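You operate a simulated robot arm through the tools that you are given. There is no shell and no other tool. Be economical: measure what you need, move in short steps, check, and stop when the job is done.

You are at the controls of a simulated robot arm. One attempt, no reset.

Task
Fit the white spool on the winder; wind till the pointer reads 15.
Fine: take the brake off to wind and put it back on after.
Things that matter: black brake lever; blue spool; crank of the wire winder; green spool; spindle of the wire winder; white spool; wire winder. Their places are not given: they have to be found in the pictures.

It is judged by the outcome, as a careful person would: the job done as asked, and still so three seconds after it is handed in. It fails if anything else is knocked over, pushed out of place, dropped, spilled or broken.

Robot
A 7-joint arm with a two-finger parallel gripper, fixed in place. Base frame: the origin is at the foot of the arm, x ahead of it, y to its left, z up; the work surface is at about z = 820. Readings come in mm, degrees, newtons and seconds.
With the tool pointing down near the work surface it reaches from about 340 to 780 mm from the base axis. Its first joint turns from -166.0 to 166.0 degrees. Payload 3.91 kg.
The TCP is the grasp point between the finger pads, 30 mm short of the fingertips. In the tool frame z runs along the fingers and y along their closing line. Largest opening 110 mm; finger width 20, thickness 10; the body of the gripper, 48 by 112 mm, starts 55 mm behind the TCP.
Orientation is told as [roll, pitch, yaw] about the base's x, y, z axes, in that order, counted from this pose: with the fingers straight down and closing along the base's y, the tool's x points along the base's -x, its y along +y and its z along -z.

Tools
- The arm moves only by the tool jog_arm. Its arguments are lists of equal length, an entry for each row: "dp": the shift along the tool's x, y, z in mm, a list of three; "rotation": the turn, a rotation vector about the tool's x, y, z in degrees, a list of three; "claw": the gripper command, from -1 (shut) to 1 (fully open), values between in proportion. In form: {"dp": [[x, y, z], ...], "rotation": [[ax, ay, az], ...], "claw": [claw, ...]}. A call has 1 to 10 rows; each row shifts and turns the commanded pose from where the row before left it, along the tool's axes as they then stand. Rows are played at 5 a second. More than 50 mm and 8.6 degrees between two rows, or a gripper value outside its range, and nothing of the call is played. A pose out of reach is approached as far as the arm can. The call stops where the force on the tool passes 40 N (or 10 N more than at its start, if that is more) or the arm is blocked; 0.2 s more then pass. The fingers move at their own pace (about 153 mm/s each) and stop on an object; they squeeze with about 23 N. The grip force told is the motor's: it shows also when the fingers shut on nothing. Time passes only in rows, and 0.2 s behind the last, so rows that do not move let the fingers close. It gives the time, the measured TCP pose, the force on the tool (base axes), the opening and the grip force at its end, in the units of the frame above (readings bear some noise), with the torque about the TCP (base axes, N m) and any sound that the robot's microphone picked up.
- Cameras (640 x 400 px; columns grow to the right, rows downward): "scene" is fixed at [220.5, -649.2, 1456.7]; the picture's right is [0.70, -0.72, 0.00], its down [-0.58, -0.56, -0.59] and it looks along [0.42, 0.41, -0.81] (base axes); focal length 214 px, centre (320, 200). "wrist" rides on the gripper at [77, 7, -114] in the tool frame; the picture's right is [-0.09, 1.00, 0.00], its down [-0.80, -0.07, -0.59] and it looks along [-0.59, -0.05, 0.80] (tool axes); focal length 270 px, centre (320, 200).
- snapshot(camera): a new picture of that camera. No time passes.
- slide_trunk(by): slides the trunk up (or, below 0, down) by that many mm; the arm rides with it, the base frame stays. It gives what a move gives, with no picture.
- probe_pixels(camera, pixels): for up to 12 pixels [column, row] of the newest picture of that camera ("zoom" is the newest enlarged one), the place [x, y, z] in the base frame of the surface seen there, good to about 3 mm. No time passes.
- enlarge(camera, box): a new picture of the part [left, top, right, bottom] of that camera's present view, enlarged. No time passes.
- job_done(): hands the job in; it is judged then, once.

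Keep the steps short. Do not move on a guess: measure, check each grasp and each placing, and mend mistakes. In all there are 80 turns and 54 pictures (those below and enlarged ones count). Leave the gripper open and the arm clear of the work at the hand-in unless told otherwise, and finish with a single line.

The tools are called after "Emit:" as a command line: name --argument value ..., lists and objects as JSON in quotes. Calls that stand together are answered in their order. jog_arm: Moves the arm, as the interface text tells. Its arguments: {"type":"object","properties":{"dp":{"type":"array"},"rotation":{"type":"array"},"claw":{"type":"array"}},"required":["dp","rotation","claw"]} The other tools are called the same way: slide_trunk (by) slides the trunk up or down; snapshot (camera) takes a picture; probe_pixels (camera, pixels) gives the place of the surface under pixels of a picture; enlarge (camera, box) takes an enlarged picture of a part of a camera's view; job_done () hands the job in.

At the start:

```text
time_s: 0.0
tool_pos: [385.5, -296.7, 1279.7]
orientation: [0.0, 0.0, -0.1]
contact_force: [-0.3, 0.2, 0.5]
torque: [0.0, 0.02, -0.03]
grip_width: 110.1
gripper_force: 0.0
trunk travel left (down, up): [-575.0, 35.0]
```

scene: 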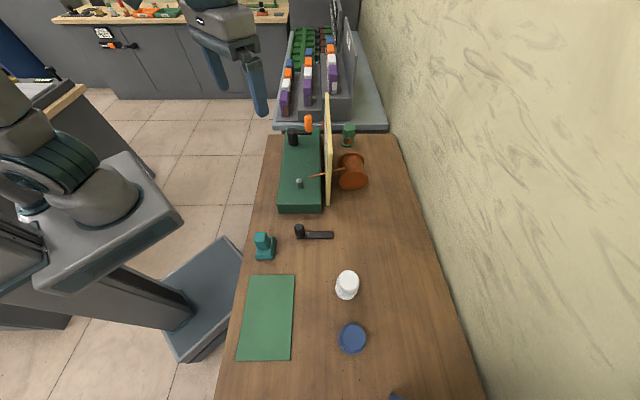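
wrist: 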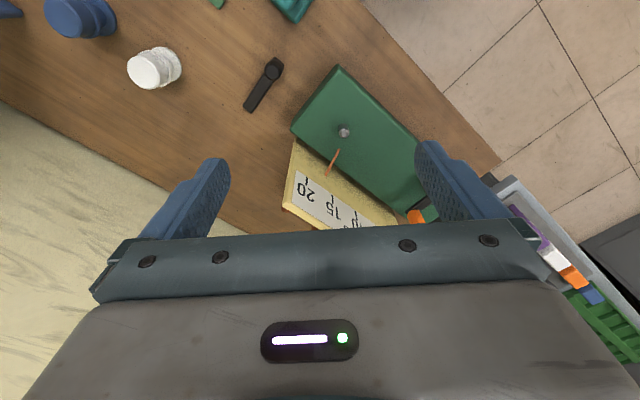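

I see a green-based winder near (300,175), a white spool at (347,285) and a blue one at (352,338). I'll enlarge both areas.

Emit:
enlarge --camera "scene" --box '[250, 85, 400, 220]'

Emit:
enlarge --camera "scene" --box '[230, 210, 430, 400]'

Emit:
enlarge --camera "wrist" --box '[220, 40, 520, 240]'

```text
2.96 times, centred on (325, 152) of scene
```

zoom: 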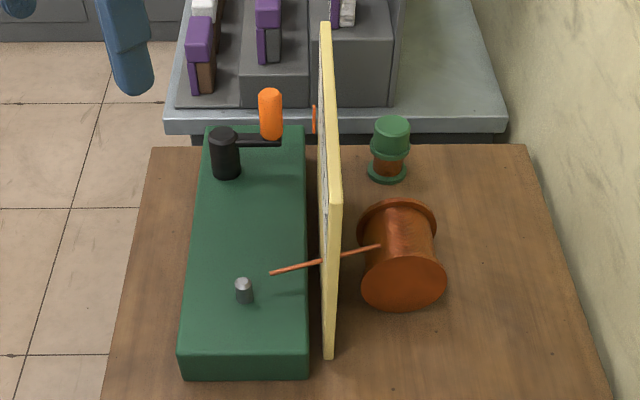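

```text
2.11 times, centred on (330, 305) of scene
```

zoom: 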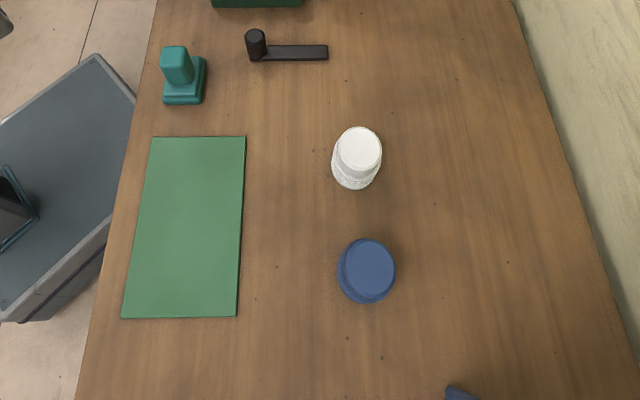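

```text
2.00 times, centred on (370, 140) of wrist
```

zoom: 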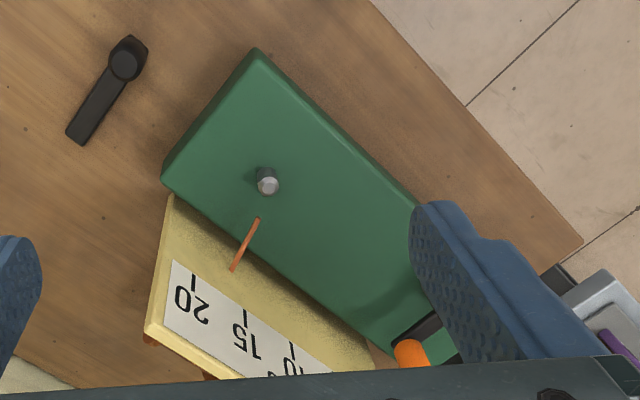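

I'll probe the key points in the scene picture.

Emit:
enlarge --camera "scene" --box '[270, 100, 370, 162]'

Emit:
probe_pixels --camera "scene" --pixels '[[299, 180], [281, 205], [319, 205], [298, 229], [328, 235], [347, 275], [347, 295], [352, 333], [292, 132], [308, 118], [350, 128], [328, 200]]'

```text
6.40 times, centred on (320, 131) of scene
```

zoom: 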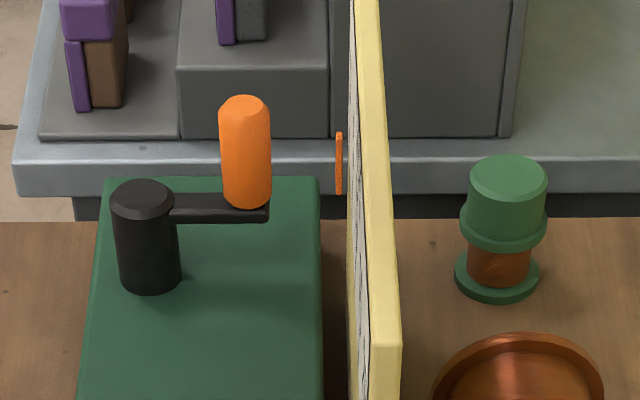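

```text
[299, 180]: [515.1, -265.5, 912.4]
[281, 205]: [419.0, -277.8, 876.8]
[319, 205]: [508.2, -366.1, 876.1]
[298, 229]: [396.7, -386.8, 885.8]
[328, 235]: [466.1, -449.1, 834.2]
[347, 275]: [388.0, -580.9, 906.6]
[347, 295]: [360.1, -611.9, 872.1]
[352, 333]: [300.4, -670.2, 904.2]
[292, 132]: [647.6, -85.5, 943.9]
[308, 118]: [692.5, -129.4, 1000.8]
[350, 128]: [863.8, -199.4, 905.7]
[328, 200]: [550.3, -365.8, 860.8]
```

The crank is at roughly (650,-85), the spindle at (515,-265), and the black lever hub at (397,-387), standing on the table. I need a closer view of the dial, so I'll move the arm to look at the panel face.

Emit:
jog_arm --dp '[[-30, 30, 0], [-30, 30, 0], [-30, 30, 10], [0, 10, 10]]' --rotation '[[0, 0, 0], [0, 0, 0], [0, 0, 0], [0, 0, 0]]' --claw '[1, 1, 1, 1]'

Emit:
snapshot --camera "wrist"

```text
time_s: 1.0
tool_pos: [477.3, -196.2, 1260.1]
orientation: [0.1, -0.1, -0.1]
contact_force: [-0.3, 0.7, 0.2]
torque: [0.01, 0.03, 0.01]
grip_width: 110.2
gripper_force: 0.0
trunk travel left (down, up): [-575.0, 35.0]
```

```text
47 pictures are left
```

wrist: 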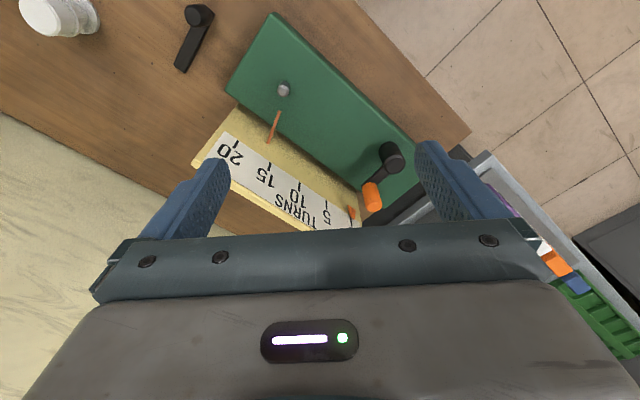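

Emit:
enlarge --camera "wrist" --box '[200, 100, 440, 250]'

Emit:
probe_pixels --camera "wrist" --pixels '[[283, 88], [278, 113], [270, 140], [352, 213], [351, 225], [391, 152], [372, 193], [372, 207], [197, 15], [185, 62], [235, 150], [268, 168]]'

```text
2.67 times, centred on (320, 175) of wrist
```

zoom: 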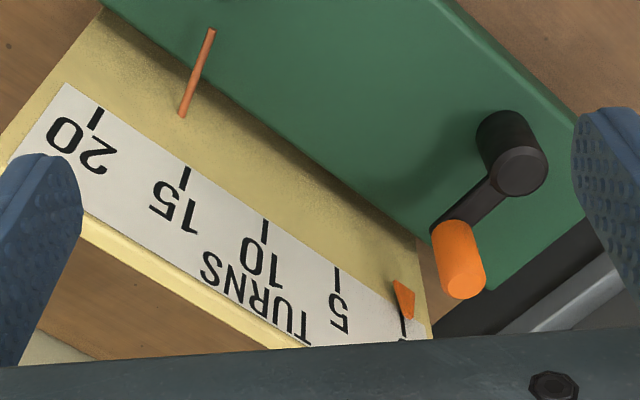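

```text
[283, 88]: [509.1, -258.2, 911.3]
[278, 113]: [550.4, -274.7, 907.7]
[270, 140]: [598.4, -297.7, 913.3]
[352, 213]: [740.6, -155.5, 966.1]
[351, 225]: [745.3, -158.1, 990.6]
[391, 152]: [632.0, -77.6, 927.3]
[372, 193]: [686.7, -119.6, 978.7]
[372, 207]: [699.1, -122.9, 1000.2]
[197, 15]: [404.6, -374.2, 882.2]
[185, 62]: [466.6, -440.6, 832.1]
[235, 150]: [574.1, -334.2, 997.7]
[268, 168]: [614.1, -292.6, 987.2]
```

The dial counts TURNS and the pointer sits at 0. The crank hub is near (640,-80) and the knob near (697,-122). Next I'll look at the black lever and the spools from behind.

Emit:
jog_arm --dp '[[22, -35.5, 3.7], [22, -35.5, 3.7], [22, -35.5, 3.7], [22, -35.5, 3.7], [22, -35.5, 3.7], [22, -35.5, 3.7], [22, -35.5, 3.7], [22, -35.5, 3.7]]' --rotation '[[0, 0, 0], [0, 0, 0], [0, 0, 0], [0, 0, 0], [0, 0, 0], [0, 0, 0], [0, 0, 0], [0, 0, 0]]' --claw '[1, 1, 1, 1, 1, 1, 1, 1]'

Emit:
snapshot --camera "wrist"

```text
time_s: 2.8
tool_pos: [296.9, -481.6, 1231.7]
orientation: [0.1, -0.1, -0.1]
contact_force: [-0.4, 0.7, -0.1]
torque: [0.03, -0.03, -0.02]
grip_width: 110.0
gripper_force: 0.1
trunk travel left (down, up): [-575.0, 35.0]
```

```text
45 pictures are left
```

wrist: 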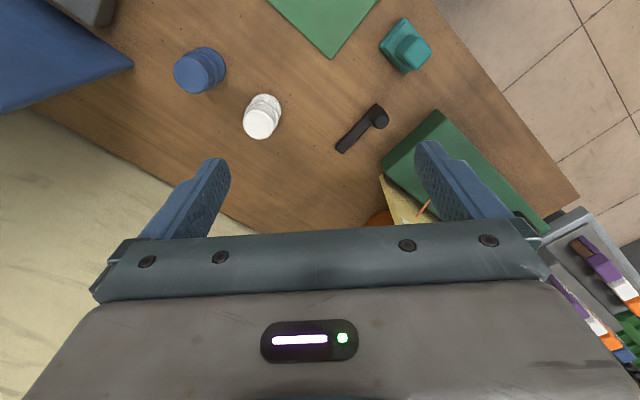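

Emit:
enlarge --camera "wrist" --box '[160, 30, 440, 205]'

Emit:
probe_pixels --camera "wrist" --pixels '[[261, 122], [267, 101], [258, 113], [275, 100], [250, 130], [274, 128], [262, 136], [188, 76], [204, 60], [346, 147], [382, 123], [360, 132]]'

```text
2.29 times, centred on (300, 118) of wrist
```

zoom: 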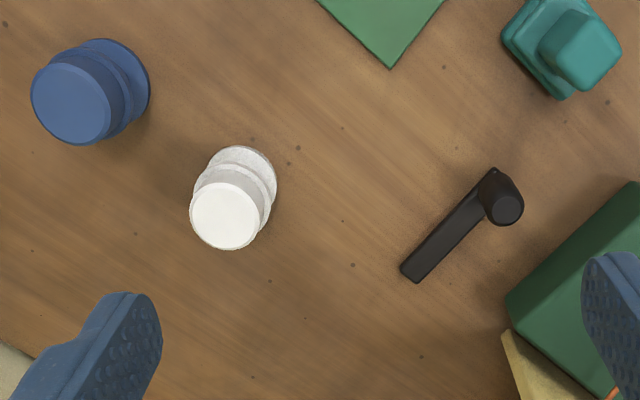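

```text
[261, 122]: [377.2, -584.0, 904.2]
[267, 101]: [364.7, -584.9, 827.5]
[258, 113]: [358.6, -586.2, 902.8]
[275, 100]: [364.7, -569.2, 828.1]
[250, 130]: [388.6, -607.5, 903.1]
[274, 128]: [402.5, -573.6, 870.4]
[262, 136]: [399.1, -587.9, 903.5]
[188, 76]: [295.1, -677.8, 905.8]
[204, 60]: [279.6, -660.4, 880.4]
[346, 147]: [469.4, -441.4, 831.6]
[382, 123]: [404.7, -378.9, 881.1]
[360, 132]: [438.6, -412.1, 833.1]
```

The white spool stands upright with its cap axis near (378,-586) and top at z≈904. The lever is a flat bar with a post at one end. I'll go closer to see how it is mounted.

Emit:
jog_arm --dp '[[-19, 11, 38.7], [-19, 11, 38.7], [-19, 11, 38.7], [-19, 11, 38.7], [-19, 11, 38.7], [-19, 11, 38.7]]' --rotation '[[0, 0, 0], [0, 0, 0], [0, 0, 0], [0, 0, 0], [0, 0, 0], [0, 0, 0]]' --claw '[1, 1, 1, 1, 1, 1]'

Emit:
snapshot --camera "wrist"

```text
time_s: 4.2
tool_pos: [412.1, -414.4, 994.7]
orientation: [0.0, 0.0, 0.0]
contact_force: [0.2, -0.3, -0.5]
torque: [-0.03, 0.0, -0.02]
grip_width: 110.1
gripper_force: 0.0
trunk travel left (down, up): [-575.0, 35.0]
```

```text
43 pictures are left
```

wrist: 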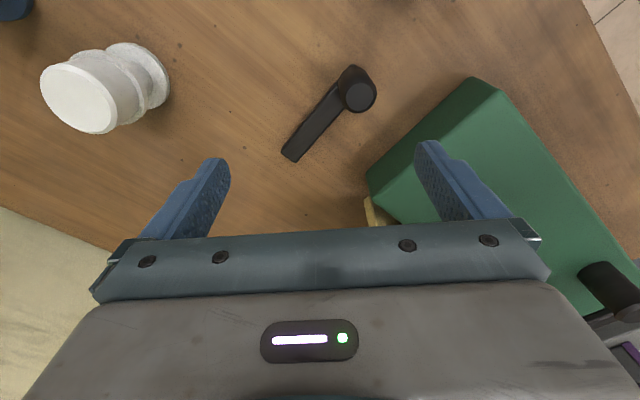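

Emit:
enlarge --camera "wrist" --box '[260, 50, 400, 170]'

Emit:
probe_pixels --camera "wrist" --pixels '[[351, 85], [373, 85], [361, 110], [361, 96], [345, 80], [283, 151], [296, 160], [329, 104], [318, 130], [85, 95], [150, 60], [115, 85]]'

```text
3.33 times, centred on (330, 110) of wrist
```

zoom: 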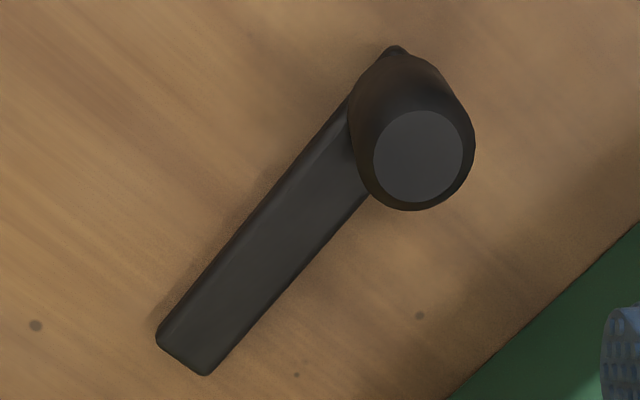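

```text
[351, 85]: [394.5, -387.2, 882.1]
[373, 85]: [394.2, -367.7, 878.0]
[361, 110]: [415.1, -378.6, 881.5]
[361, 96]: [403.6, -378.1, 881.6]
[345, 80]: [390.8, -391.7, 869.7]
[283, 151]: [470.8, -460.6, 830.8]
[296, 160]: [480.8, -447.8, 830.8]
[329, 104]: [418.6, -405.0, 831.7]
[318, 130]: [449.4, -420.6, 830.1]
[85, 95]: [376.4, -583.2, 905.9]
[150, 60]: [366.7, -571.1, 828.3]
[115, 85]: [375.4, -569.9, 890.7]
```

The post stands on the lever bar, which runs from (395,-375) to (476,-454). Before touching the lever I'll fetch the white spool: I'll move over its estimated centre (377,-588) and check.

Emit:
jog_arm --dp '[[8.75, -43.4, 0], [8.75, -43.4, 0], [8.75, -43.4, 0], [8.75, -43.4, 0]]' --rotation '[[0, 0, 0], [0, 0, 0], [0, 0, 0], [0, 0, 0]]' --claw '[1, 1, 1, 1]'

Emit:
snapshot --camera "wrist"

```text
time_s: 5.2
tool_pos: [379.9, -588.4, 995.4]
orientation: [0.2, -0.1, -0.1]
contact_force: [-1.1, -0.5, 0.7]
torque: [0.02, 0.0, 0.01]
grip_width: 110.1
gripper_force: 0.0
trunk travel left (down, up): [-575.0, 35.0]
```

```text
41 pictures are left
```

wrist: 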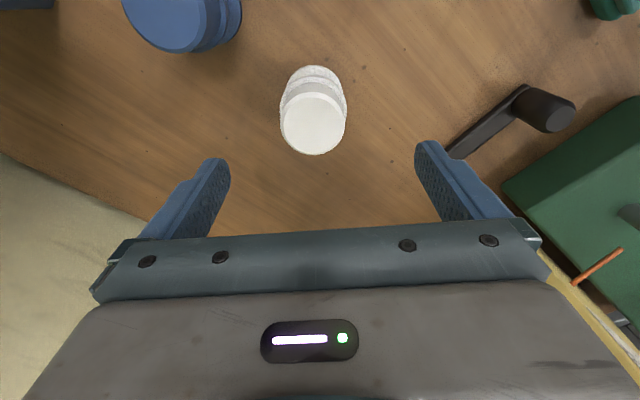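

Emit:
probe_pixels --camera "wrist" --pixels '[[313, 125], [283, 122], [343, 122], [313, 96], [313, 152], [293, 105], [333, 145], [315, 70], [300, 75]]'

Emit:
enlarge --camera "wrist" --box '[260, 55, 370, 165]'

```text
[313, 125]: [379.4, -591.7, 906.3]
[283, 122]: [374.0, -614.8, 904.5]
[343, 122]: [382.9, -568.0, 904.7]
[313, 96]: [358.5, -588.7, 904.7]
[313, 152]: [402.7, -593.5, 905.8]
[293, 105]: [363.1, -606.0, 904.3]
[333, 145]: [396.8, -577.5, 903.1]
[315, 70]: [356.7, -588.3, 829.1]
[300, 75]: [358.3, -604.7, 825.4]
```

```text
3.64 times, centred on (315, 110) of wrist
```

zoom: 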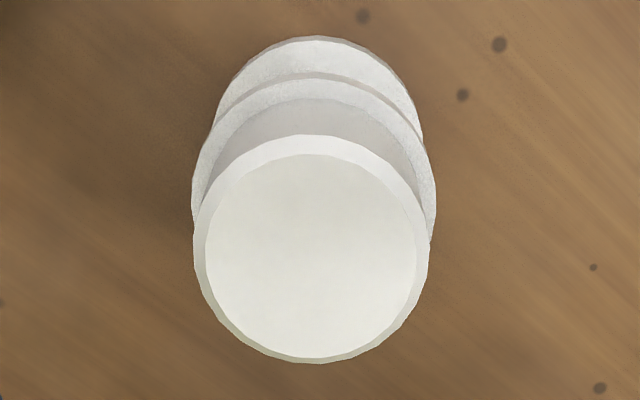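

The spool top centre is about (379.5,-591,905), radius 24. I'll lower onto the cap so the tips stay above the flange, then close.

Emit:
jog_arm --dp '[[0, -2.5, 32], [0, 0, 32], [0, 0, 32], [0, 0, 0], [0, 0, 0], [0, 0, 0], [0, 0, 0]]' --rotation '[[0, 0, 0], [0, 0, 0], [0, 0, 0], [0, 0, 0], [0, 0, 0], [0, 0, 0], [0, 0, 0]]' --claw '[1, 1, 1, 1, -1, -1, -1]'

Emit:
snapshot --camera "wrist"

```text
time_s: 6.8
tool_pos: [378.8, -590.0, 900.2]
orientation: [0.0, 0.0, -0.1]
contact_force: [0.1, -0.5, 2.5]
torque: [0.0, -0.03, -0.01]
grip_width: 57.1
gripper_force: 23.3
trunk travel left (down, up): [-575.0, 35.0]
```

```text
39 pictures are left
```

wrist: 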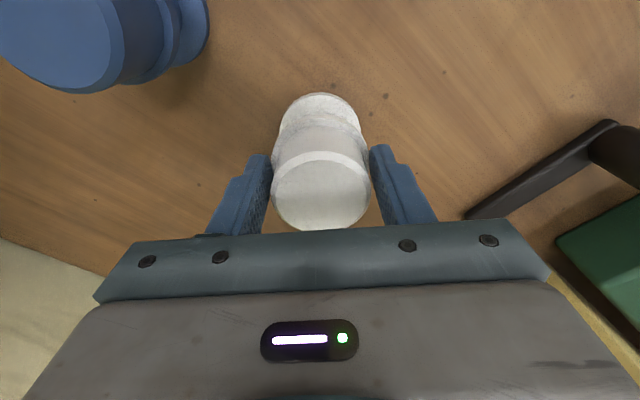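

Width 57 seems large for the cap, so the tips may be on the flange. I'll open, rise 8 mm, and close again to compare.

Emit:
jog_arm --dp '[[0, 0, 0], [0, 0, -8], [0, 0, 0], [0, 0, 0], [0, 0, 0]]' --rotation '[[0, 0, 0], [0, 0, 0], [0, 0, 0], [0, 0, 0], [0, 0, 0]]' --claw '[0.4, 0.4, -1, -1, -1]'

Emit:
enlarge --camera "wrist" --box '[230, 80, 420, 250]'

```text
time_s: 8.0
tool_pos: [377.4, -589.7, 909.2]
orientation: [0.0, 0.0, -0.1]
contact_force: [1.0, -0.8, 0.1]
torque: [-0.01, 0.0, 0.01]
grip_width: 34.4
gripper_force: 23.2
trunk travel left (down, up): [-575.0, 35.0]
```

```text
2.35 times, centred on (325, 165) of wrist
```

zoom: 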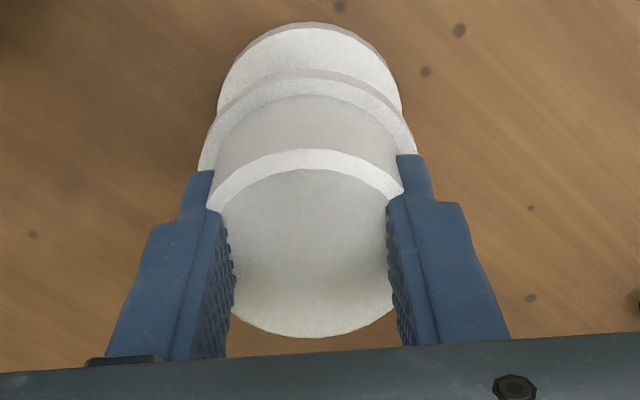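

The reading of 34.4 mm is odd for a 50 mm cap. I'll check from the scene camera whether the spool has tilted.

Emit:
enlarge --camera "scene" --box '[300, 230, 400, 310]'

```text
5.00 times, centred on (350, 270) of scene
```

zoom: 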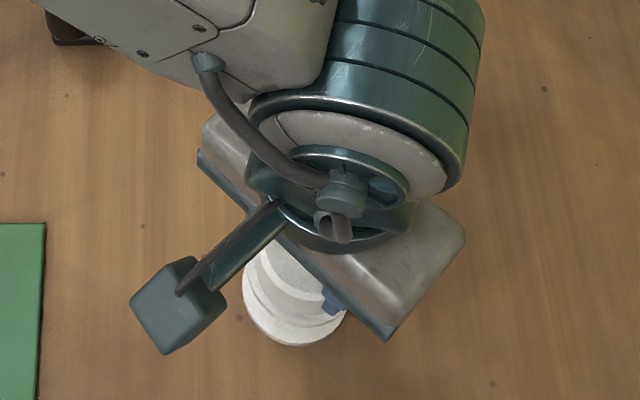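

No tilt shows. The finger profile may be stepped, so I'll regrip a little lower (TCP ≈903) to see which width is the true cap grip.

Emit:
jog_arm --dp '[[0, 0, 0], [0, -1, 5], [0, 0, 0], [0, 0, 0], [0, 0, 0], [0, 0, 0]]' --rotation '[[0, 0, 0], [0, 0, 0], [0, 0, 0], [0, 0, 0], [0, 0, 0], [0, 0, 0]]' --claw '[0.4, 0.4, 0.4, -1, -1, -1]'

Emit:
enlarge --camera "wrist" --box '[230, 80, 420, 250]'

```text
time_s: 9.4
tool_pos: [378.8, -590.5, 904.5]
orientation: [0.0, 0.1, -0.1]
contact_force: [-0.3, -0.7, 0.5]
torque: [-0.13, -0.02, -0.03]
grip_width: 34.5
gripper_force: 22.3
trunk travel left (down, up): [-575.0, 35.0]
```

```text
2.35 times, centred on (325, 165) of wrist
```

zoom: 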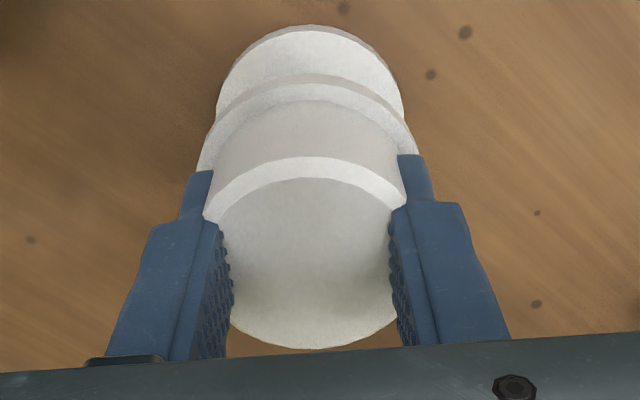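

The grip is steady at 34.5 mm in both places. I'll lift the spool and check it comes up cleanly.

Emit:
jog_arm --dp '[[0, 0, -10], [0, 0, -30], [0, 0, -40], [0, 0, -45], [0, 0, -45]]' --rotation '[[0, 0, 0], [0, 0, 0], [0, 0, 0], [0, 0, 0], [0, 0, 0]]' --claw '[-1, -1, -1, -1, -1]'

Emit:
enlarge --camera "wrist" --box '[230, 80, 420, 250]'

```text
time_s: 10.6
tool_pos: [379.0, -591.2, 1077.5]
orientation: [0.0, 0.1, 0.0]
contact_force: [-0.1, 0.1, -0.9]
torque: [0.01, -0.02, -0.02]
grip_width: 34.3
gripper_force: 22.8
trunk travel left (down, up): [-575.0, 35.0]
```

```text
2.35 times, centred on (325, 165) of wrist
```

zoom: 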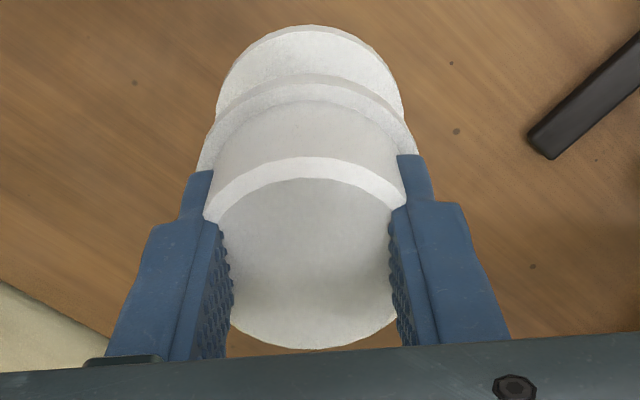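

It is held upright. I'll carry it around the robot side of the panel to a viewing place at about (540,-262,1077).

Emit:
jog_arm --dp '[[-6.8, 43.5, 0], [-6.8, 43.5, 0], [-6.8, 43.5, 0], [-6.8, 43.5, 0], [-6.8, 43.5, 0], [-6.8, 43.5, 0], [-40, 22.7, 0], [-40, 22.7, 0], [-40, 22.7, 0], [0, 0, 0]]' --rotation '[[0, 0, 0], [0, 0, 0], [0, 0, 0], [0, 0, 0], [0, 0, 0], [0, 0, 0], [0, 0, 0], [0, 0, 0], [0, 0, 0], [0, 0, 0]]' --claw '[-1, -1, -1, -1, -1, -1, -1, -1, -1, -1]'

Emit:
snapshot --camera "wrist"

```text
time_s: 12.8
tool_pos: [537.9, -264.1, 1076.9]
orientation: [-0.1, 0.1, -0.2]
contact_force: [-0.4, 0.2, -1.7]
torque: [0.0, 0.01, -0.01]
grip_width: 34.4
gripper_force: 22.9
trunk travel left (down, up): [-575.0, 35.0]
```

```text
34 pictures are left
```

wrist: 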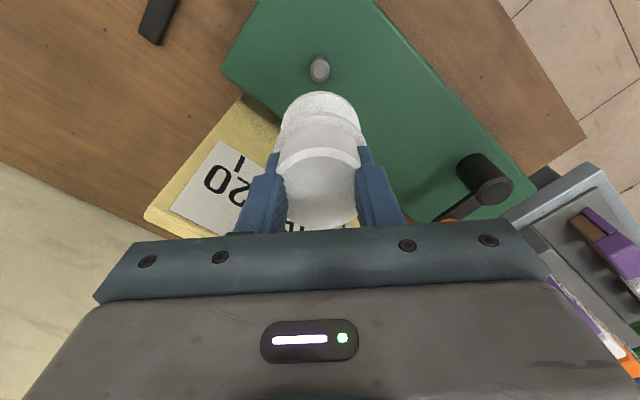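

Emit:
enlarge --camera "wrist" --box '[280, 40, 360, 100]'

Emit:
probe_pixels --camera "wrist" --pixels '[[319, 60], [319, 68], [320, 76], [312, 69], [328, 69], [319, 72], [322, 64], [316, 72], [322, 72], [316, 64], [325, 73], [319, 80]]'

```text
6.67 times, centred on (320, 70) of wrist
```

zoom: 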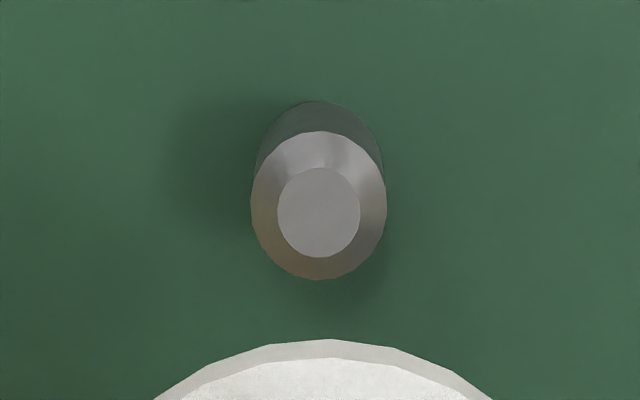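

```text
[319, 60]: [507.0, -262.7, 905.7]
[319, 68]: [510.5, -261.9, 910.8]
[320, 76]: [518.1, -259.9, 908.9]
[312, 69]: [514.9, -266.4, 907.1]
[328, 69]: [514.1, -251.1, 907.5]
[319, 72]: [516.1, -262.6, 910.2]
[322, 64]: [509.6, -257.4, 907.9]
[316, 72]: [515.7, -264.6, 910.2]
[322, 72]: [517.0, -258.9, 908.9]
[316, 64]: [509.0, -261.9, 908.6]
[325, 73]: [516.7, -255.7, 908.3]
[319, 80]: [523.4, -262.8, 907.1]
```

The spindle tip is at about (515,-261,910). To line up bias-free, I'll probe the held spool's edges in the same picture for comparison.

Emit:
probe_pixels --camera "wrist" --pixels '[[319, 94], [300, 98], [340, 98], [290, 108], [350, 108], [285, 115], [355, 115], [319, 130], [300, 170], [340, 170], [320, 180], [320, 200]]'

Emit:
probe_pixels --camera "zoom" --pixels '[[318, 212], [300, 195], [336, 195], [300, 230], [336, 230], [255, 205], [382, 205], [318, 136], [318, 276], [290, 212], [346, 212], [318, 185]]'

```text
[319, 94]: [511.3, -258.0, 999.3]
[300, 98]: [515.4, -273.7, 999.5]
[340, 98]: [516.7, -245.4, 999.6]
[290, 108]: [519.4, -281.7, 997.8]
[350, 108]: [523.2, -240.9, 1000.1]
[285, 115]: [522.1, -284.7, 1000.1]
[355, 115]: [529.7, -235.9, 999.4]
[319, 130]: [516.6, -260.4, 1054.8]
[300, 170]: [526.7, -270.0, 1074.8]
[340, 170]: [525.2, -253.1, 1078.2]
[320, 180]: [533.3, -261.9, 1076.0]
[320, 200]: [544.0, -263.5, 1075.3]
```

```text
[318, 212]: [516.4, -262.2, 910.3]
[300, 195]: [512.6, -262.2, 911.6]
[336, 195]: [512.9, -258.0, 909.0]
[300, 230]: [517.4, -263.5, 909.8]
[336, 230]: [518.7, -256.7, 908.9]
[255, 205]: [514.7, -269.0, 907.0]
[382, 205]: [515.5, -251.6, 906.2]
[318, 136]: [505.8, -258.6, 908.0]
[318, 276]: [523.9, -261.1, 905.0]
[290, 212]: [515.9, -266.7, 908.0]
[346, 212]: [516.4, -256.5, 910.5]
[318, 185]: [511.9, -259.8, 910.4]
```

By probes the spool axis is at (538.3,-260.4) and the spindle at (515.2,-260.3). I'll move -23 mm in x, then down until the spool's base is just above the pin.

Emit:
jog_arm --dp '[[11.5, 0, 0], [11.5, 0, 0], [0, 0, 35], [0, 0, 35], [0, 0, 0]]' --rotation '[[0, 0, 0], [0, 0, 0], [0, 0, 0], [0, 0, 0], [0, 0, 0]]' --claw '[-1, -1, -1, -1, -1]'

Emit:
enlarge --camera "scene" --box '[250, 120, 350, 220]'

Emit:
enlarge --camera "wrist" --box '[220, 40, 420, 200]'

```text
time_s: 14.0
tool_pos: [516.3, -262.5, 1006.9]
orientation: [-0.1, 0.0, -0.2]
contact_force: [0.1, 0.7, -1.8]
torque: [0.0, 0.0, -0.01]
grip_width: 34.4
gripper_force: 23.0
trunk travel left (down, up): [-575.0, 35.0]
```

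```text
4.00 times, centred on (300, 170) of scene
```

zoom: 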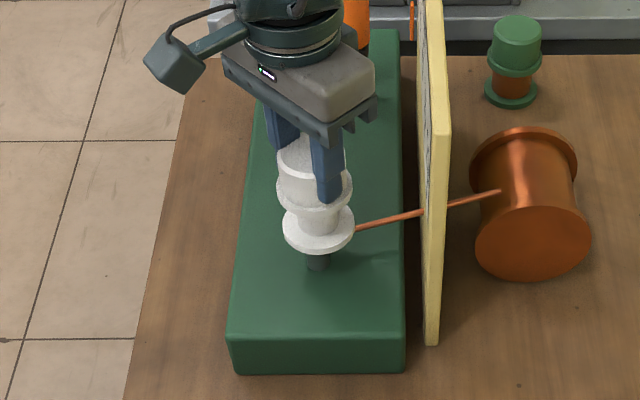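

```text
2.50 times, centred on (320, 120) of wrist
```

zoom: 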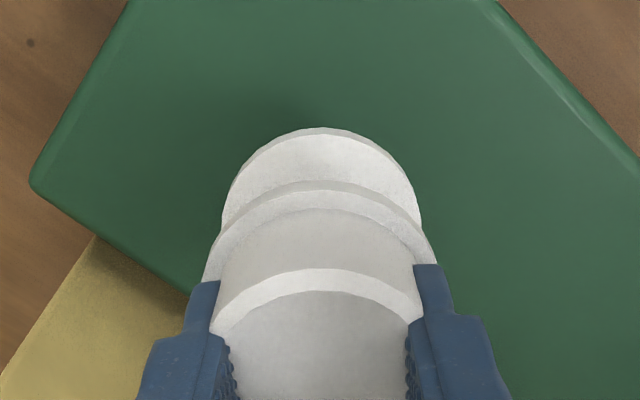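

The pin sits right under the spool. I'll lower slowly; the call will stop on contact.

Emit:
jog_arm --dp '[[0, 0, 6], [0, 0, 6], [0, 0, 6], [0, 0, 6]]' --rotation '[[0, 0, 0], [0, 0, 0], [0, 0, 0], [0, 0, 0]]' --claw '[-1, -1, -1, -1]'

```text
time_s: 15.0
tool_pos: [516.4, -261.9, 980.0]
orientation: [0.1, 0.2, 0.0]
contact_force: [-5.1, 0.5, -3.0]
torque: [0.01, 0.38, -0.02]
grip_width: 34.6
gripper_force: 22.8
trunk travel left (down, up): [-575.0, 35.0]
```

The spool base is below the pin tip with only 3 N vertically, so it is threading. The side force is -5 N in x, so I'll ease 1 mm toward -x and continue.

Emit:
jog_arm --dp '[[1.2, 0, 0], [0, 0, 5], [0, 0, 5], [0, 0, 4]]' --rotation '[[0, 0, 0], [0, 0, 0], [0, 0, 0], [0, 0, 0]]' --claw '[-1, -1, -1, -1]'

```text
time_s: 16.0
tool_pos: [515.5, -262.3, 967.3]
orientation: [0.0, 0.0, 0.0]
contact_force: [-3.1, 3.4, 1.7]
torque: [0.2, 0.25, 0.01]
grip_width: 34.5
gripper_force: 23.2
trunk travel left (down, up): [-575.0, 35.0]
```

Emit:
jog_arm --dp '[[0.7, 0.8, 0], [0, 0, 3], [0, 0, 2], [0, 0, 2]]' --rotation '[[0, 0, 0], [0, 0, 0], [0, 0, 0], [0, 0, 0]]' --claw '[-1, -1, -1, -1]'

Emit:
enlarge --camera "scene" --box '[250, 120, 350, 220]'

```text
time_s: 17.0
tool_pos: [516.2, -262.1, 962.8]
orientation: [-0.2, -0.4, -0.2]
contact_force: [-0.2, 0.1, 27.6]
torque: [0.38, 0.21, -0.09]
grip_width: 34.8
gripper_force: 23.0
trunk travel left (down, up): [-575.0, 35.0]
```

```text
4.00 times, centred on (300, 170) of scene
```

zoom: 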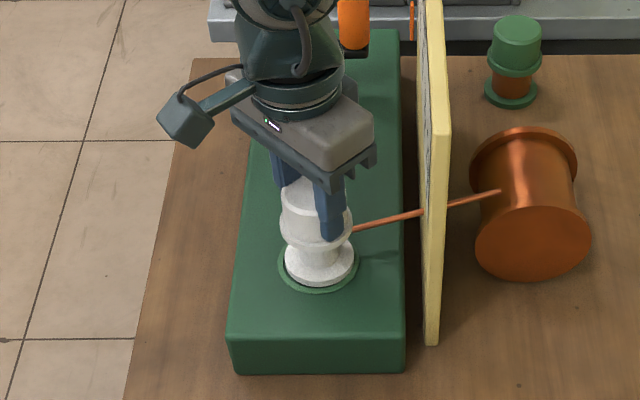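

It is seated: 27.6 N upward at TCP 963, and the base is flush on the winder. I'll release and rise straight up.

Emit:
jog_arm --dp '[[0, 0, -2], [0, 0, 0], [0, 0, 0], [0, 0, -30], [0, 0, -40], [0, 0, -40]]' --rotation '[[0, 0, 0], [0, 0, 0], [0, 0, 0], [0, 0, 0], [0, 0, 0], [0, 0, 0]]' --claw '[-1, 0.7, 0.7, 0.7, 0.7, 0.7]'

Emit:
snapshot --camera "wrist"

Emit:
enlarge --camera "scene" --box '[250, 120, 350, 220]'

```text
time_s: 18.4
tool_pos: [514.5, -261.5, 1071.6]
orientation: [0.0, 0.0, 0.0]
contact_force: [0.3, 0.0, 0.1]
torque: [-0.01, -0.01, -0.02]
grip_width: 93.6
gripper_force: 0.0
trunk travel left (down, up): [-575.0, 35.0]
```

```text
29 pictures are left
```

wrist: 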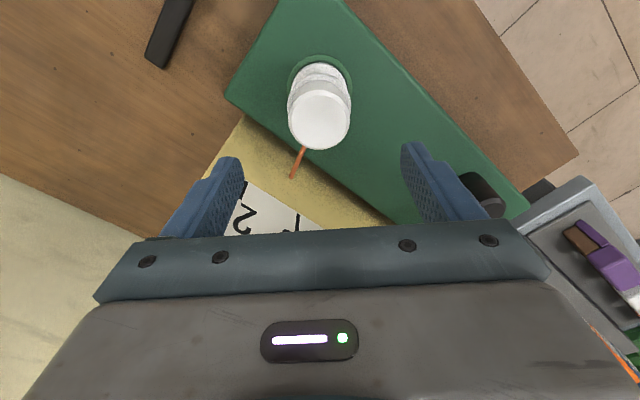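

```text
4.00 times, centred on (300, 170) of scene
```

zoom: 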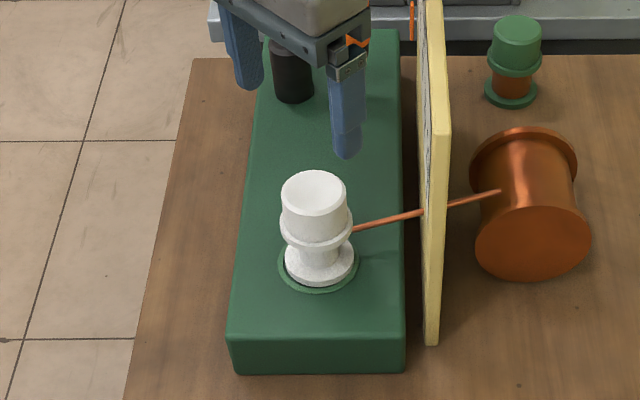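

The spool is seated and standing straight. Next is the brake lever: I'll move above its post near (404,-379) and verify before gripping.

Emit:
jog_arm --dp '[[27.5, -29.4, 15], [27.5, -29.4, 15], [27.5, -29.4, 35], [27.5, -29.4, 40], [0, 0, 0]]' --rotation '[[0, 0, 0], [0, 0, 0], [0, 0, 0], [0, 0, 0], [0, 0, 0]]' --claw '[0.5, 0.5, 0.5, 0.5, 0.5]'

Emit:
snapshot --camera "wrist"

```text
refused: row 3 steps farther than a row can; nothing moved
```

```text
27 pictures are left
```

wrist: 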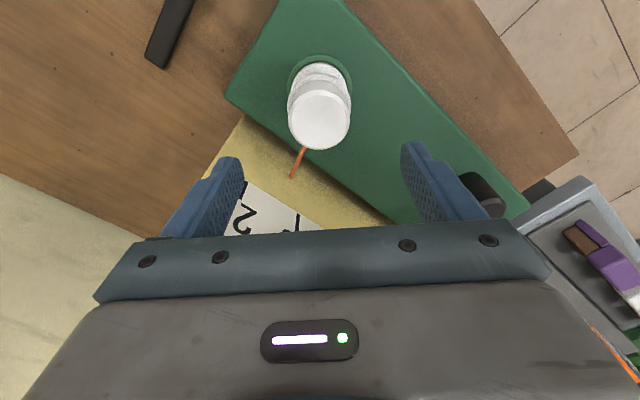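

A row was over 50 mm, so nothing moved. I'll repeat it in smaller steps.

Emit:
jog_arm --dp '[[27.5, -29.4, 15], [27.5, -29.4, 15], [27.5, -29.4, 25], [27.5, -29.4, 25], [0, 0, 30], [0, 0, 0]]' --rotation '[[0, 0, 0], [0, 0, 0], [0, 0, 0], [0, 0, 0], [0, 0, 0], [0, 0, 0]]' --claw '[0.5, 0.5, 0.5, 0.5, 0.5, 0.5]'

Emit:
snapshot --camera "wrist"

```text
time_s: 19.8
tool_pos: [405.8, -379.3, 960.4]
orientation: [0.1, 0.0, -0.1]
contact_force: [-1.0, -0.4, 0.7]
torque: [-0.02, 0.0, 0.03]
grip_width: 82.6
gripper_force: 0.0
trunk travel left (down, up): [-575.0, 35.0]
```

```text
26 pictures are left
```

wrist: 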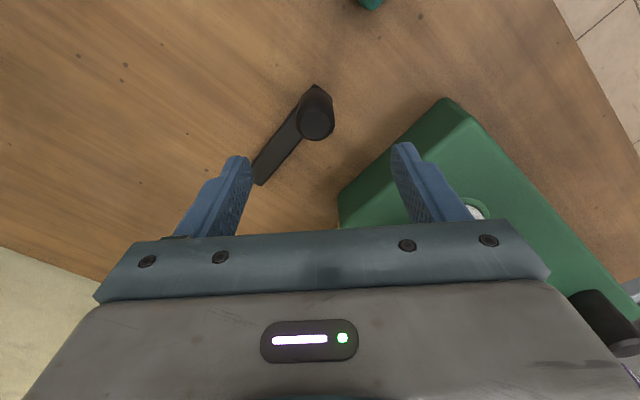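

Emit:
probe_pixels --camera "wrist" --pixels '[[316, 123], [303, 120], [330, 120], [316, 108], [316, 136], [318, 88], [255, 170], [263, 183], [285, 140], [300, 140]]'

```text
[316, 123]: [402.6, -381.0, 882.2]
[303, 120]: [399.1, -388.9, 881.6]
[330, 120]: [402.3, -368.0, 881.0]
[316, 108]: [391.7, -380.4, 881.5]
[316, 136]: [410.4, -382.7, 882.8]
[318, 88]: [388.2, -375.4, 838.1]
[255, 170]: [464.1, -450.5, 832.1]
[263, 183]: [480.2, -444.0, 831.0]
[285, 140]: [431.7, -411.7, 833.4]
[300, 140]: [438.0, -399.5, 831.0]
```

The post centre is about (401.5,-380,882). I'll lower to TCP 872 and close on the post.

Emit:
jog_arm --dp '[[3, 0, 40], [0, 0, 40], [0, 0, 8], [0, 0, 0], [0, 0, 0], [0, 0, 0]]' --rotation '[[0, 0, 0], [0, 0, 0], [0, 0, 0], [0, 0, 0], [0, 0, 0], [0, 0, 0]]' --claw '[0.3, 0.3, 0.3, -1, -1, -1]'

```text
time_s: 21.2
tool_pos: [402.1, -381.0, 874.5]
orientation: [-0.1, -0.2, -0.2]
contact_force: [0.3, -17.5, 0.3]
torque: [-0.03, -0.64, -0.35]
grip_width: 28.4
gripper_force: 44.6
trunk travel left (down, up): [-575.0, 35.0]
```

The post is gripped at 28 mm and the lever is anchored, with -17 N sideways in y. I'll relax by 1.5 mm, then try swinging it 8 mm away from the winder.

Emit:
jog_arm --dp '[[0, -1.5, 0], [0, 0, 0]]' --rotation '[[0, 0, 0], [0, 0, 0]]' --claw '[-1, -1]'

Emit:
jog_arm --dp '[[2, -2, 0], [2, -2, 0], [2, -2, 0]]' --rotation '[[0, 0, 0], [0, 0, 0], [0, 0, 0]]' --claw '[-1, -1, -1]'

```text
time_s: 21.8
tool_pos: [402.8, -381.8, 875.0]
orientation: [0.0, -0.2, 0.0]
contact_force: [-0.4, -15.5, 7.0]
torque: [-0.29, -0.2, -0.2]
grip_width: 28.7
gripper_force: 44.7
trunk travel left (down, up): [-575.0, 35.0]
```

```text
time_s: 22.6
tool_pos: [397.1, -385.9, 874.8]
orientation: [0.1, -0.1, 0.0]
contact_force: [14.0, -0.7, 18.3]
torque: [0.35, -0.4, 0.58]
grip_width: 29.0
gripper_force: 45.1
trunk travel left (down, up): [-575.0, 35.0]
```

Resistance grew to about 14 N. I'll look at whether the lever moved or just slipped in the fingers.

Emit:
enlarge --camera "scene" --box '[270, 200, 370, 270]'

Emit:
enlarge --camera "wrist" --box '[220, 80, 420, 240]'

```text
5.71 times, centred on (320, 235) of scene
```

zoom: 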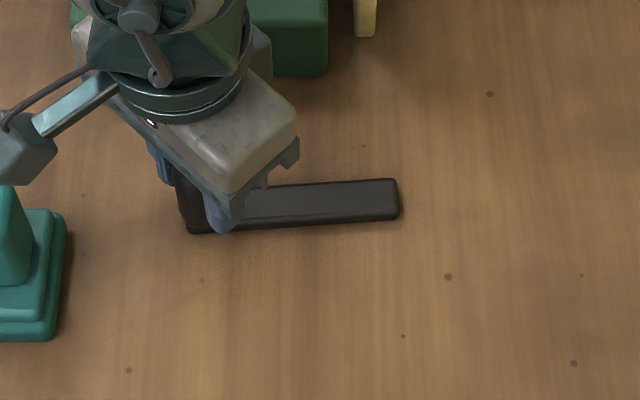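

```text
2.50 times, centred on (320, 160) of wrist
```

zoom: 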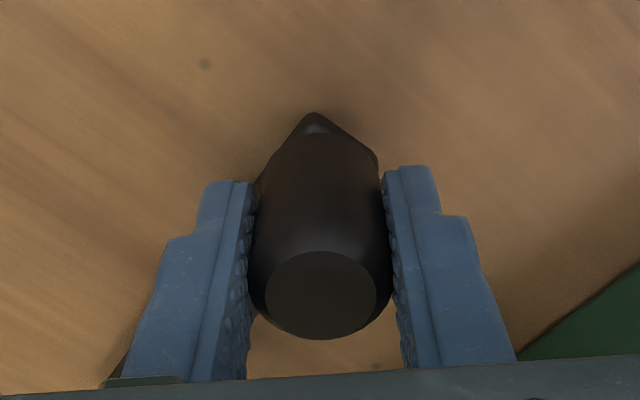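

The bar has turned about 4° with its far end fixed, so it pivots at the far end near (466,-445) and swings this way. I'll continue the arc, turning with it, for 4 steps of 6°.

Emit:
jog_arm --dp '[[5.85, -7.65, 0], [5.85, -7.65, 0], [5.85, -7.65, 0], [5.85, -7.65, 0]]' --rotation '[[0, 0, -6], [0, 0, -6], [0, 0, -6], [0, 0, -6]]' --claw '[-1, -1, -1, -1]'

Emit:
enlarge --camera "scene" --box '[270, 200, 370, 270]'

```text
time_s: 23.6
tool_pos: [377.9, -420.6, 873.7]
orientation: [0.0, -0.1, 24.0]
contact_force: [10.4, 0.2, 17.2]
torque: [0.23, -0.12, 0.22]
grip_width: 28.7
gripper_force: 45.2
trunk travel left (down, up): [-575.0, 35.0]
```

```text
5.71 times, centred on (320, 235) of scene
```

zoom: 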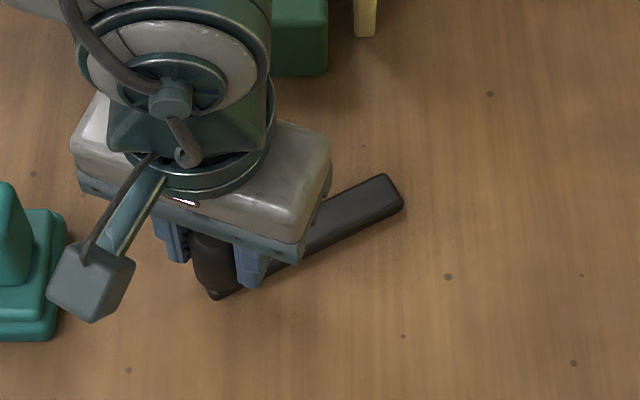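

It swings smoothly. I'll continue toward a stop.

Emit:
jog_arm --dp '[[5.85, -7.65, 0], [5.85, -7.65, 0], [5.85, -7.65, 0], [5.85, -7.65, 0], [5.85, -7.65, 0]]' --rotation '[[0, 0, -6], [0, 0, -6], [0, 0, -6], [0, 0, -6], [0, 0, -6]]' --claw '[-1, -1, -1, -1, -1]'

```text
time_s: 24.8
tool_pos: [375.3, -467.5, 874.6]
orientation: [0.0, 0.0, 54.1]
contact_force: [-0.6, 2.3, 12.3]
torque: [0.63, -0.2, 0.18]
grip_width: 28.8
gripper_force: 44.8
trunk travel left (down, up): [-575.0, 35.0]
```

No stop yet at about 58°. I'll continue.

Emit:
jog_arm --dp '[[5.85, -7.65, 0], [5.85, -7.65, 0], [5.85, -7.65, 0]]' --rotation '[[0, 0, -6], [0, 0, -6], [0, 0, -6]]' --claw '[-1, -1, -1]'

Emit:
enlarge --camera "scene" --box '[270, 200, 370, 270]'

```text
time_s: 25.4
tool_pos: [377.7, -477.4, 873.3]
orientation: [0.9, -0.5, 65.0]
contact_force: [-16.4, 17.9, 19.9]
torque: [0.15, -1.01, -0.2]
grip_width: 29.6
gripper_force: 44.6
trunk travel left (down, up): [-575.0, 35.0]
stopped in row 3: the force on the tool passed its limit at 49 N (the readings are from after the stop); the commanded pose is now the measured one
```

```text
5.71 times, centred on (320, 235) of scene
```

zoom: 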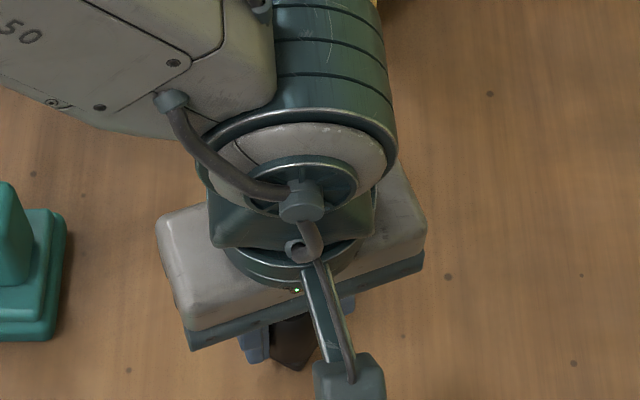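

It hit a stop after about 65° of swing, so that should be brake off. I'll release, rise, and look.

Emit:
jog_arm --dp '[[0, 0, 0], [0, 0, 0], [0, 0, -40], [0, 0, -40], [0, 0, -40]]' --rotation '[[0, 0, 0], [0, 0, 0], [0, 0, 0], [0, 0, 0], [0, 0, 0]]' --claw '[0.3, 0.3, 0.3, 0.3, 0.3]'

Emit:
snapshot --camera "wrist"

```text
time_s: 26.6
tool_pos: [379.7, -482.2, 989.0]
orientation: [0.9, -0.5, 65.1]
contact_force: [0.8, 0.6, -0.3]
torque: [0.0, 0.03, -0.01]
grip_width: 71.7
gripper_force: 0.0
trunk travel left (down, up): [-575.0, 35.0]
```

```text
21 pictures are left
```

wrist: 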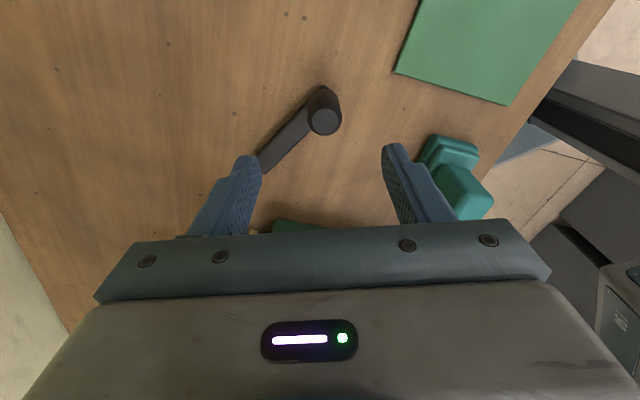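

The lever rests at its new place. Next I'll rise and undo the 65° of yaw, then travel above the crank.

Emit:
jog_arm --dp '[[0, 0, -20], [0, 0, -20], [0, 0, -20], [0, 0, -20], [0, 0, -20], [0, 0, -20], [0, 0, -20], [0, 0, -20]]' --rotation '[[0, 0, 8.1], [0, 0, 8.1], [0, 0, 8.1], [0, 0, 8.1], [0, 0, 8.1], [0, 0, 8.1], [0, 0, 8.1], [0, 0, 8.1]]' --claw '[0.3, 0.3, 0.3, 0.3, 0.3, 0.3, 0.3, 0.3]'

Emit:
probe_pixels --camera "wrist" --pixels '[[324, 121], [310, 118], [340, 118], [324, 134], [270, 160]]'

```text
time_s: 28.4
tool_pos: [383.0, -483.3, 1150.4]
orientation: [0.7, 0.7, 0.2]
contact_force: [0.8, 0.9, -0.6]
torque: [0.02, -0.01, 0.04]
grip_width: 71.5
gripper_force: 0.0
trunk travel left (down, up): [-575.0, 35.0]
```

```text
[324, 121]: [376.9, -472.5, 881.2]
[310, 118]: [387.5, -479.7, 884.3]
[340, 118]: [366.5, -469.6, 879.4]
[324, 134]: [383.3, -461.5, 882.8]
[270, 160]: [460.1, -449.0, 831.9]
```

The post's off position is about (376,-473). I'll now travel above the crank area.

Emit:
jog_arm --dp '[[-31.7, 37.3, 0], [-31.7, 37.3, 0], [-31.7, 37.3, 0], [-31.7, 37.3, 0], [-31.7, 37.3, 0], [-31.7, 37.3, 0], [-31.7, 37.3, 0], [-31.7, 37.3, 0], [-31.7, 37.3, 0], [-31.7, 37.3, 0]]' --rotation '[[0.7, -0.7, 0], [0, 0, 0], [0, 0, 0], [0, 0, 0], [0, 0, 0], [0, 0, 0], [0, 0, 0], [0, 0, 0], [0, 0, 0], [0, 0, 0]]' --claw '[0.3, 0.3, 0.3, 0.3, 0.3, 0.3, 0.3, 0.3, 0.3, 0.3]'

Emit:
snapshot --camera "wrist"

```text
time_s: 30.6
tool_pos: [700.5, -105.8, 1148.2]
orientation: [0.0, 0.0, 0.2]
contact_force: [-0.6, 1.3, 0.3]
torque: [0.0, 0.03, 0.0]
grip_width: 71.7
gripper_force: 0.0
trunk travel left (down, up): [-575.0, 35.0]
```

```text
20 pictures are left
```

wrist: 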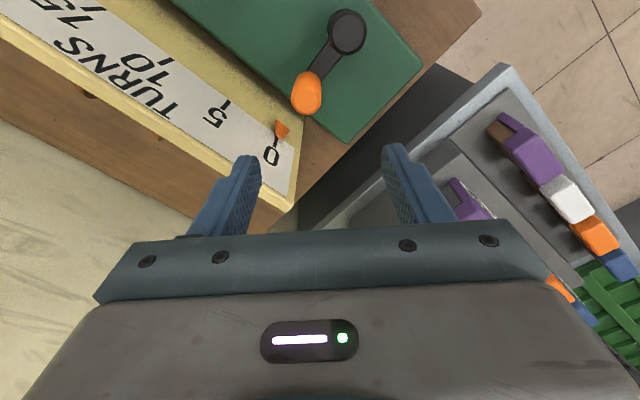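

Emit:
enlarge --camera "wrist" --box '[200, 0, 400, 170]'

Emit:
probe_pixels --camera "wrist" --pixels '[[347, 35], [347, 20], [335, 35], [361, 35], [305, 100], [305, 90], [296, 98], [315, 98], [305, 111], [312, 75], [325, 70], [330, 75]]'

```text
2.35 times, centred on (300, 85) of wrist
```

zoom: 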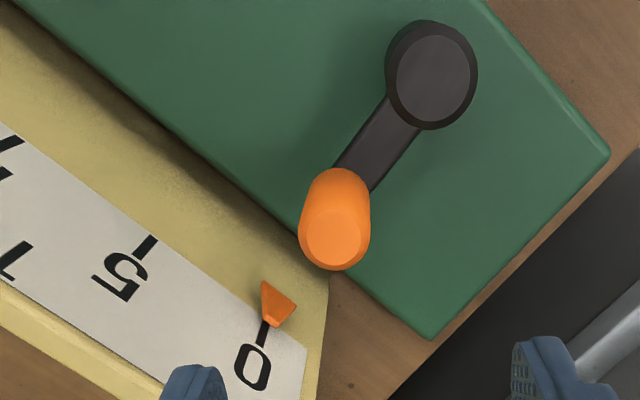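

```text
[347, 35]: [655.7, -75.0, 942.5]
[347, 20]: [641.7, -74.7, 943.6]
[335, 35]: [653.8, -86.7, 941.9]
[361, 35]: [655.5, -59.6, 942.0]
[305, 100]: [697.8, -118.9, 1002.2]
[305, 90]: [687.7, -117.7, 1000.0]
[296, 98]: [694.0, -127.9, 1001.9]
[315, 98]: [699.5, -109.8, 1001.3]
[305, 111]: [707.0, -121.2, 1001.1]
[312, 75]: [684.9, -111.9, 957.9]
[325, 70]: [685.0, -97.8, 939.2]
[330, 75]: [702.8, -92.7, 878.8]
```

Hub is about (653,-73,943) and knob about (698,-119,1001), so the radius is about 64 mm. I'll check the clearances: panel top and nearby rack items.

Emit:
probe_pixels --camera "wrist" --pixels '[[292, 205], [100, 110], [297, 130], [500, 120], [540, 170], [575, 200], [505, 70], [460, 110], [465, 195], [440, 105], [600, 235], [330, 200]]'

Emit:
probe_pixels --camera "zoom" --pixels '[[277, 300], [265, 335], [333, 237], [310, 235], [358, 235], [437, 77], [398, 80], [476, 75], [437, 25], [437, 128], [380, 140], [275, 320]]'

```text
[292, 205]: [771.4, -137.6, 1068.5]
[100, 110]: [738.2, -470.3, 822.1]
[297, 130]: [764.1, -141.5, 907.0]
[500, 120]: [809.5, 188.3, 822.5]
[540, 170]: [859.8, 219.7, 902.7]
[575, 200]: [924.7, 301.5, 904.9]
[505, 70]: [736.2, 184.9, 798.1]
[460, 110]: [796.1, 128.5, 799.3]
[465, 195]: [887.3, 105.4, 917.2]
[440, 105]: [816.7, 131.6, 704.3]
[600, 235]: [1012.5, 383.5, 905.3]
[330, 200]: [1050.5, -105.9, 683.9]
```

```text
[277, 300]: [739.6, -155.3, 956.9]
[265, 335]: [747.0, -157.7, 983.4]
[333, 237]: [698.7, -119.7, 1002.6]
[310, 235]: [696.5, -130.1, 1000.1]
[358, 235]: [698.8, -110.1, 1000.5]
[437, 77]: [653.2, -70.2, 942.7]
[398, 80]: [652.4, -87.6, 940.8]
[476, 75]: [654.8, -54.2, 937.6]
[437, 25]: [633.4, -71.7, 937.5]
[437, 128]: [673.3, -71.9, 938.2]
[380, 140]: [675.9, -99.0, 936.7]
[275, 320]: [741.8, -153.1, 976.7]
```

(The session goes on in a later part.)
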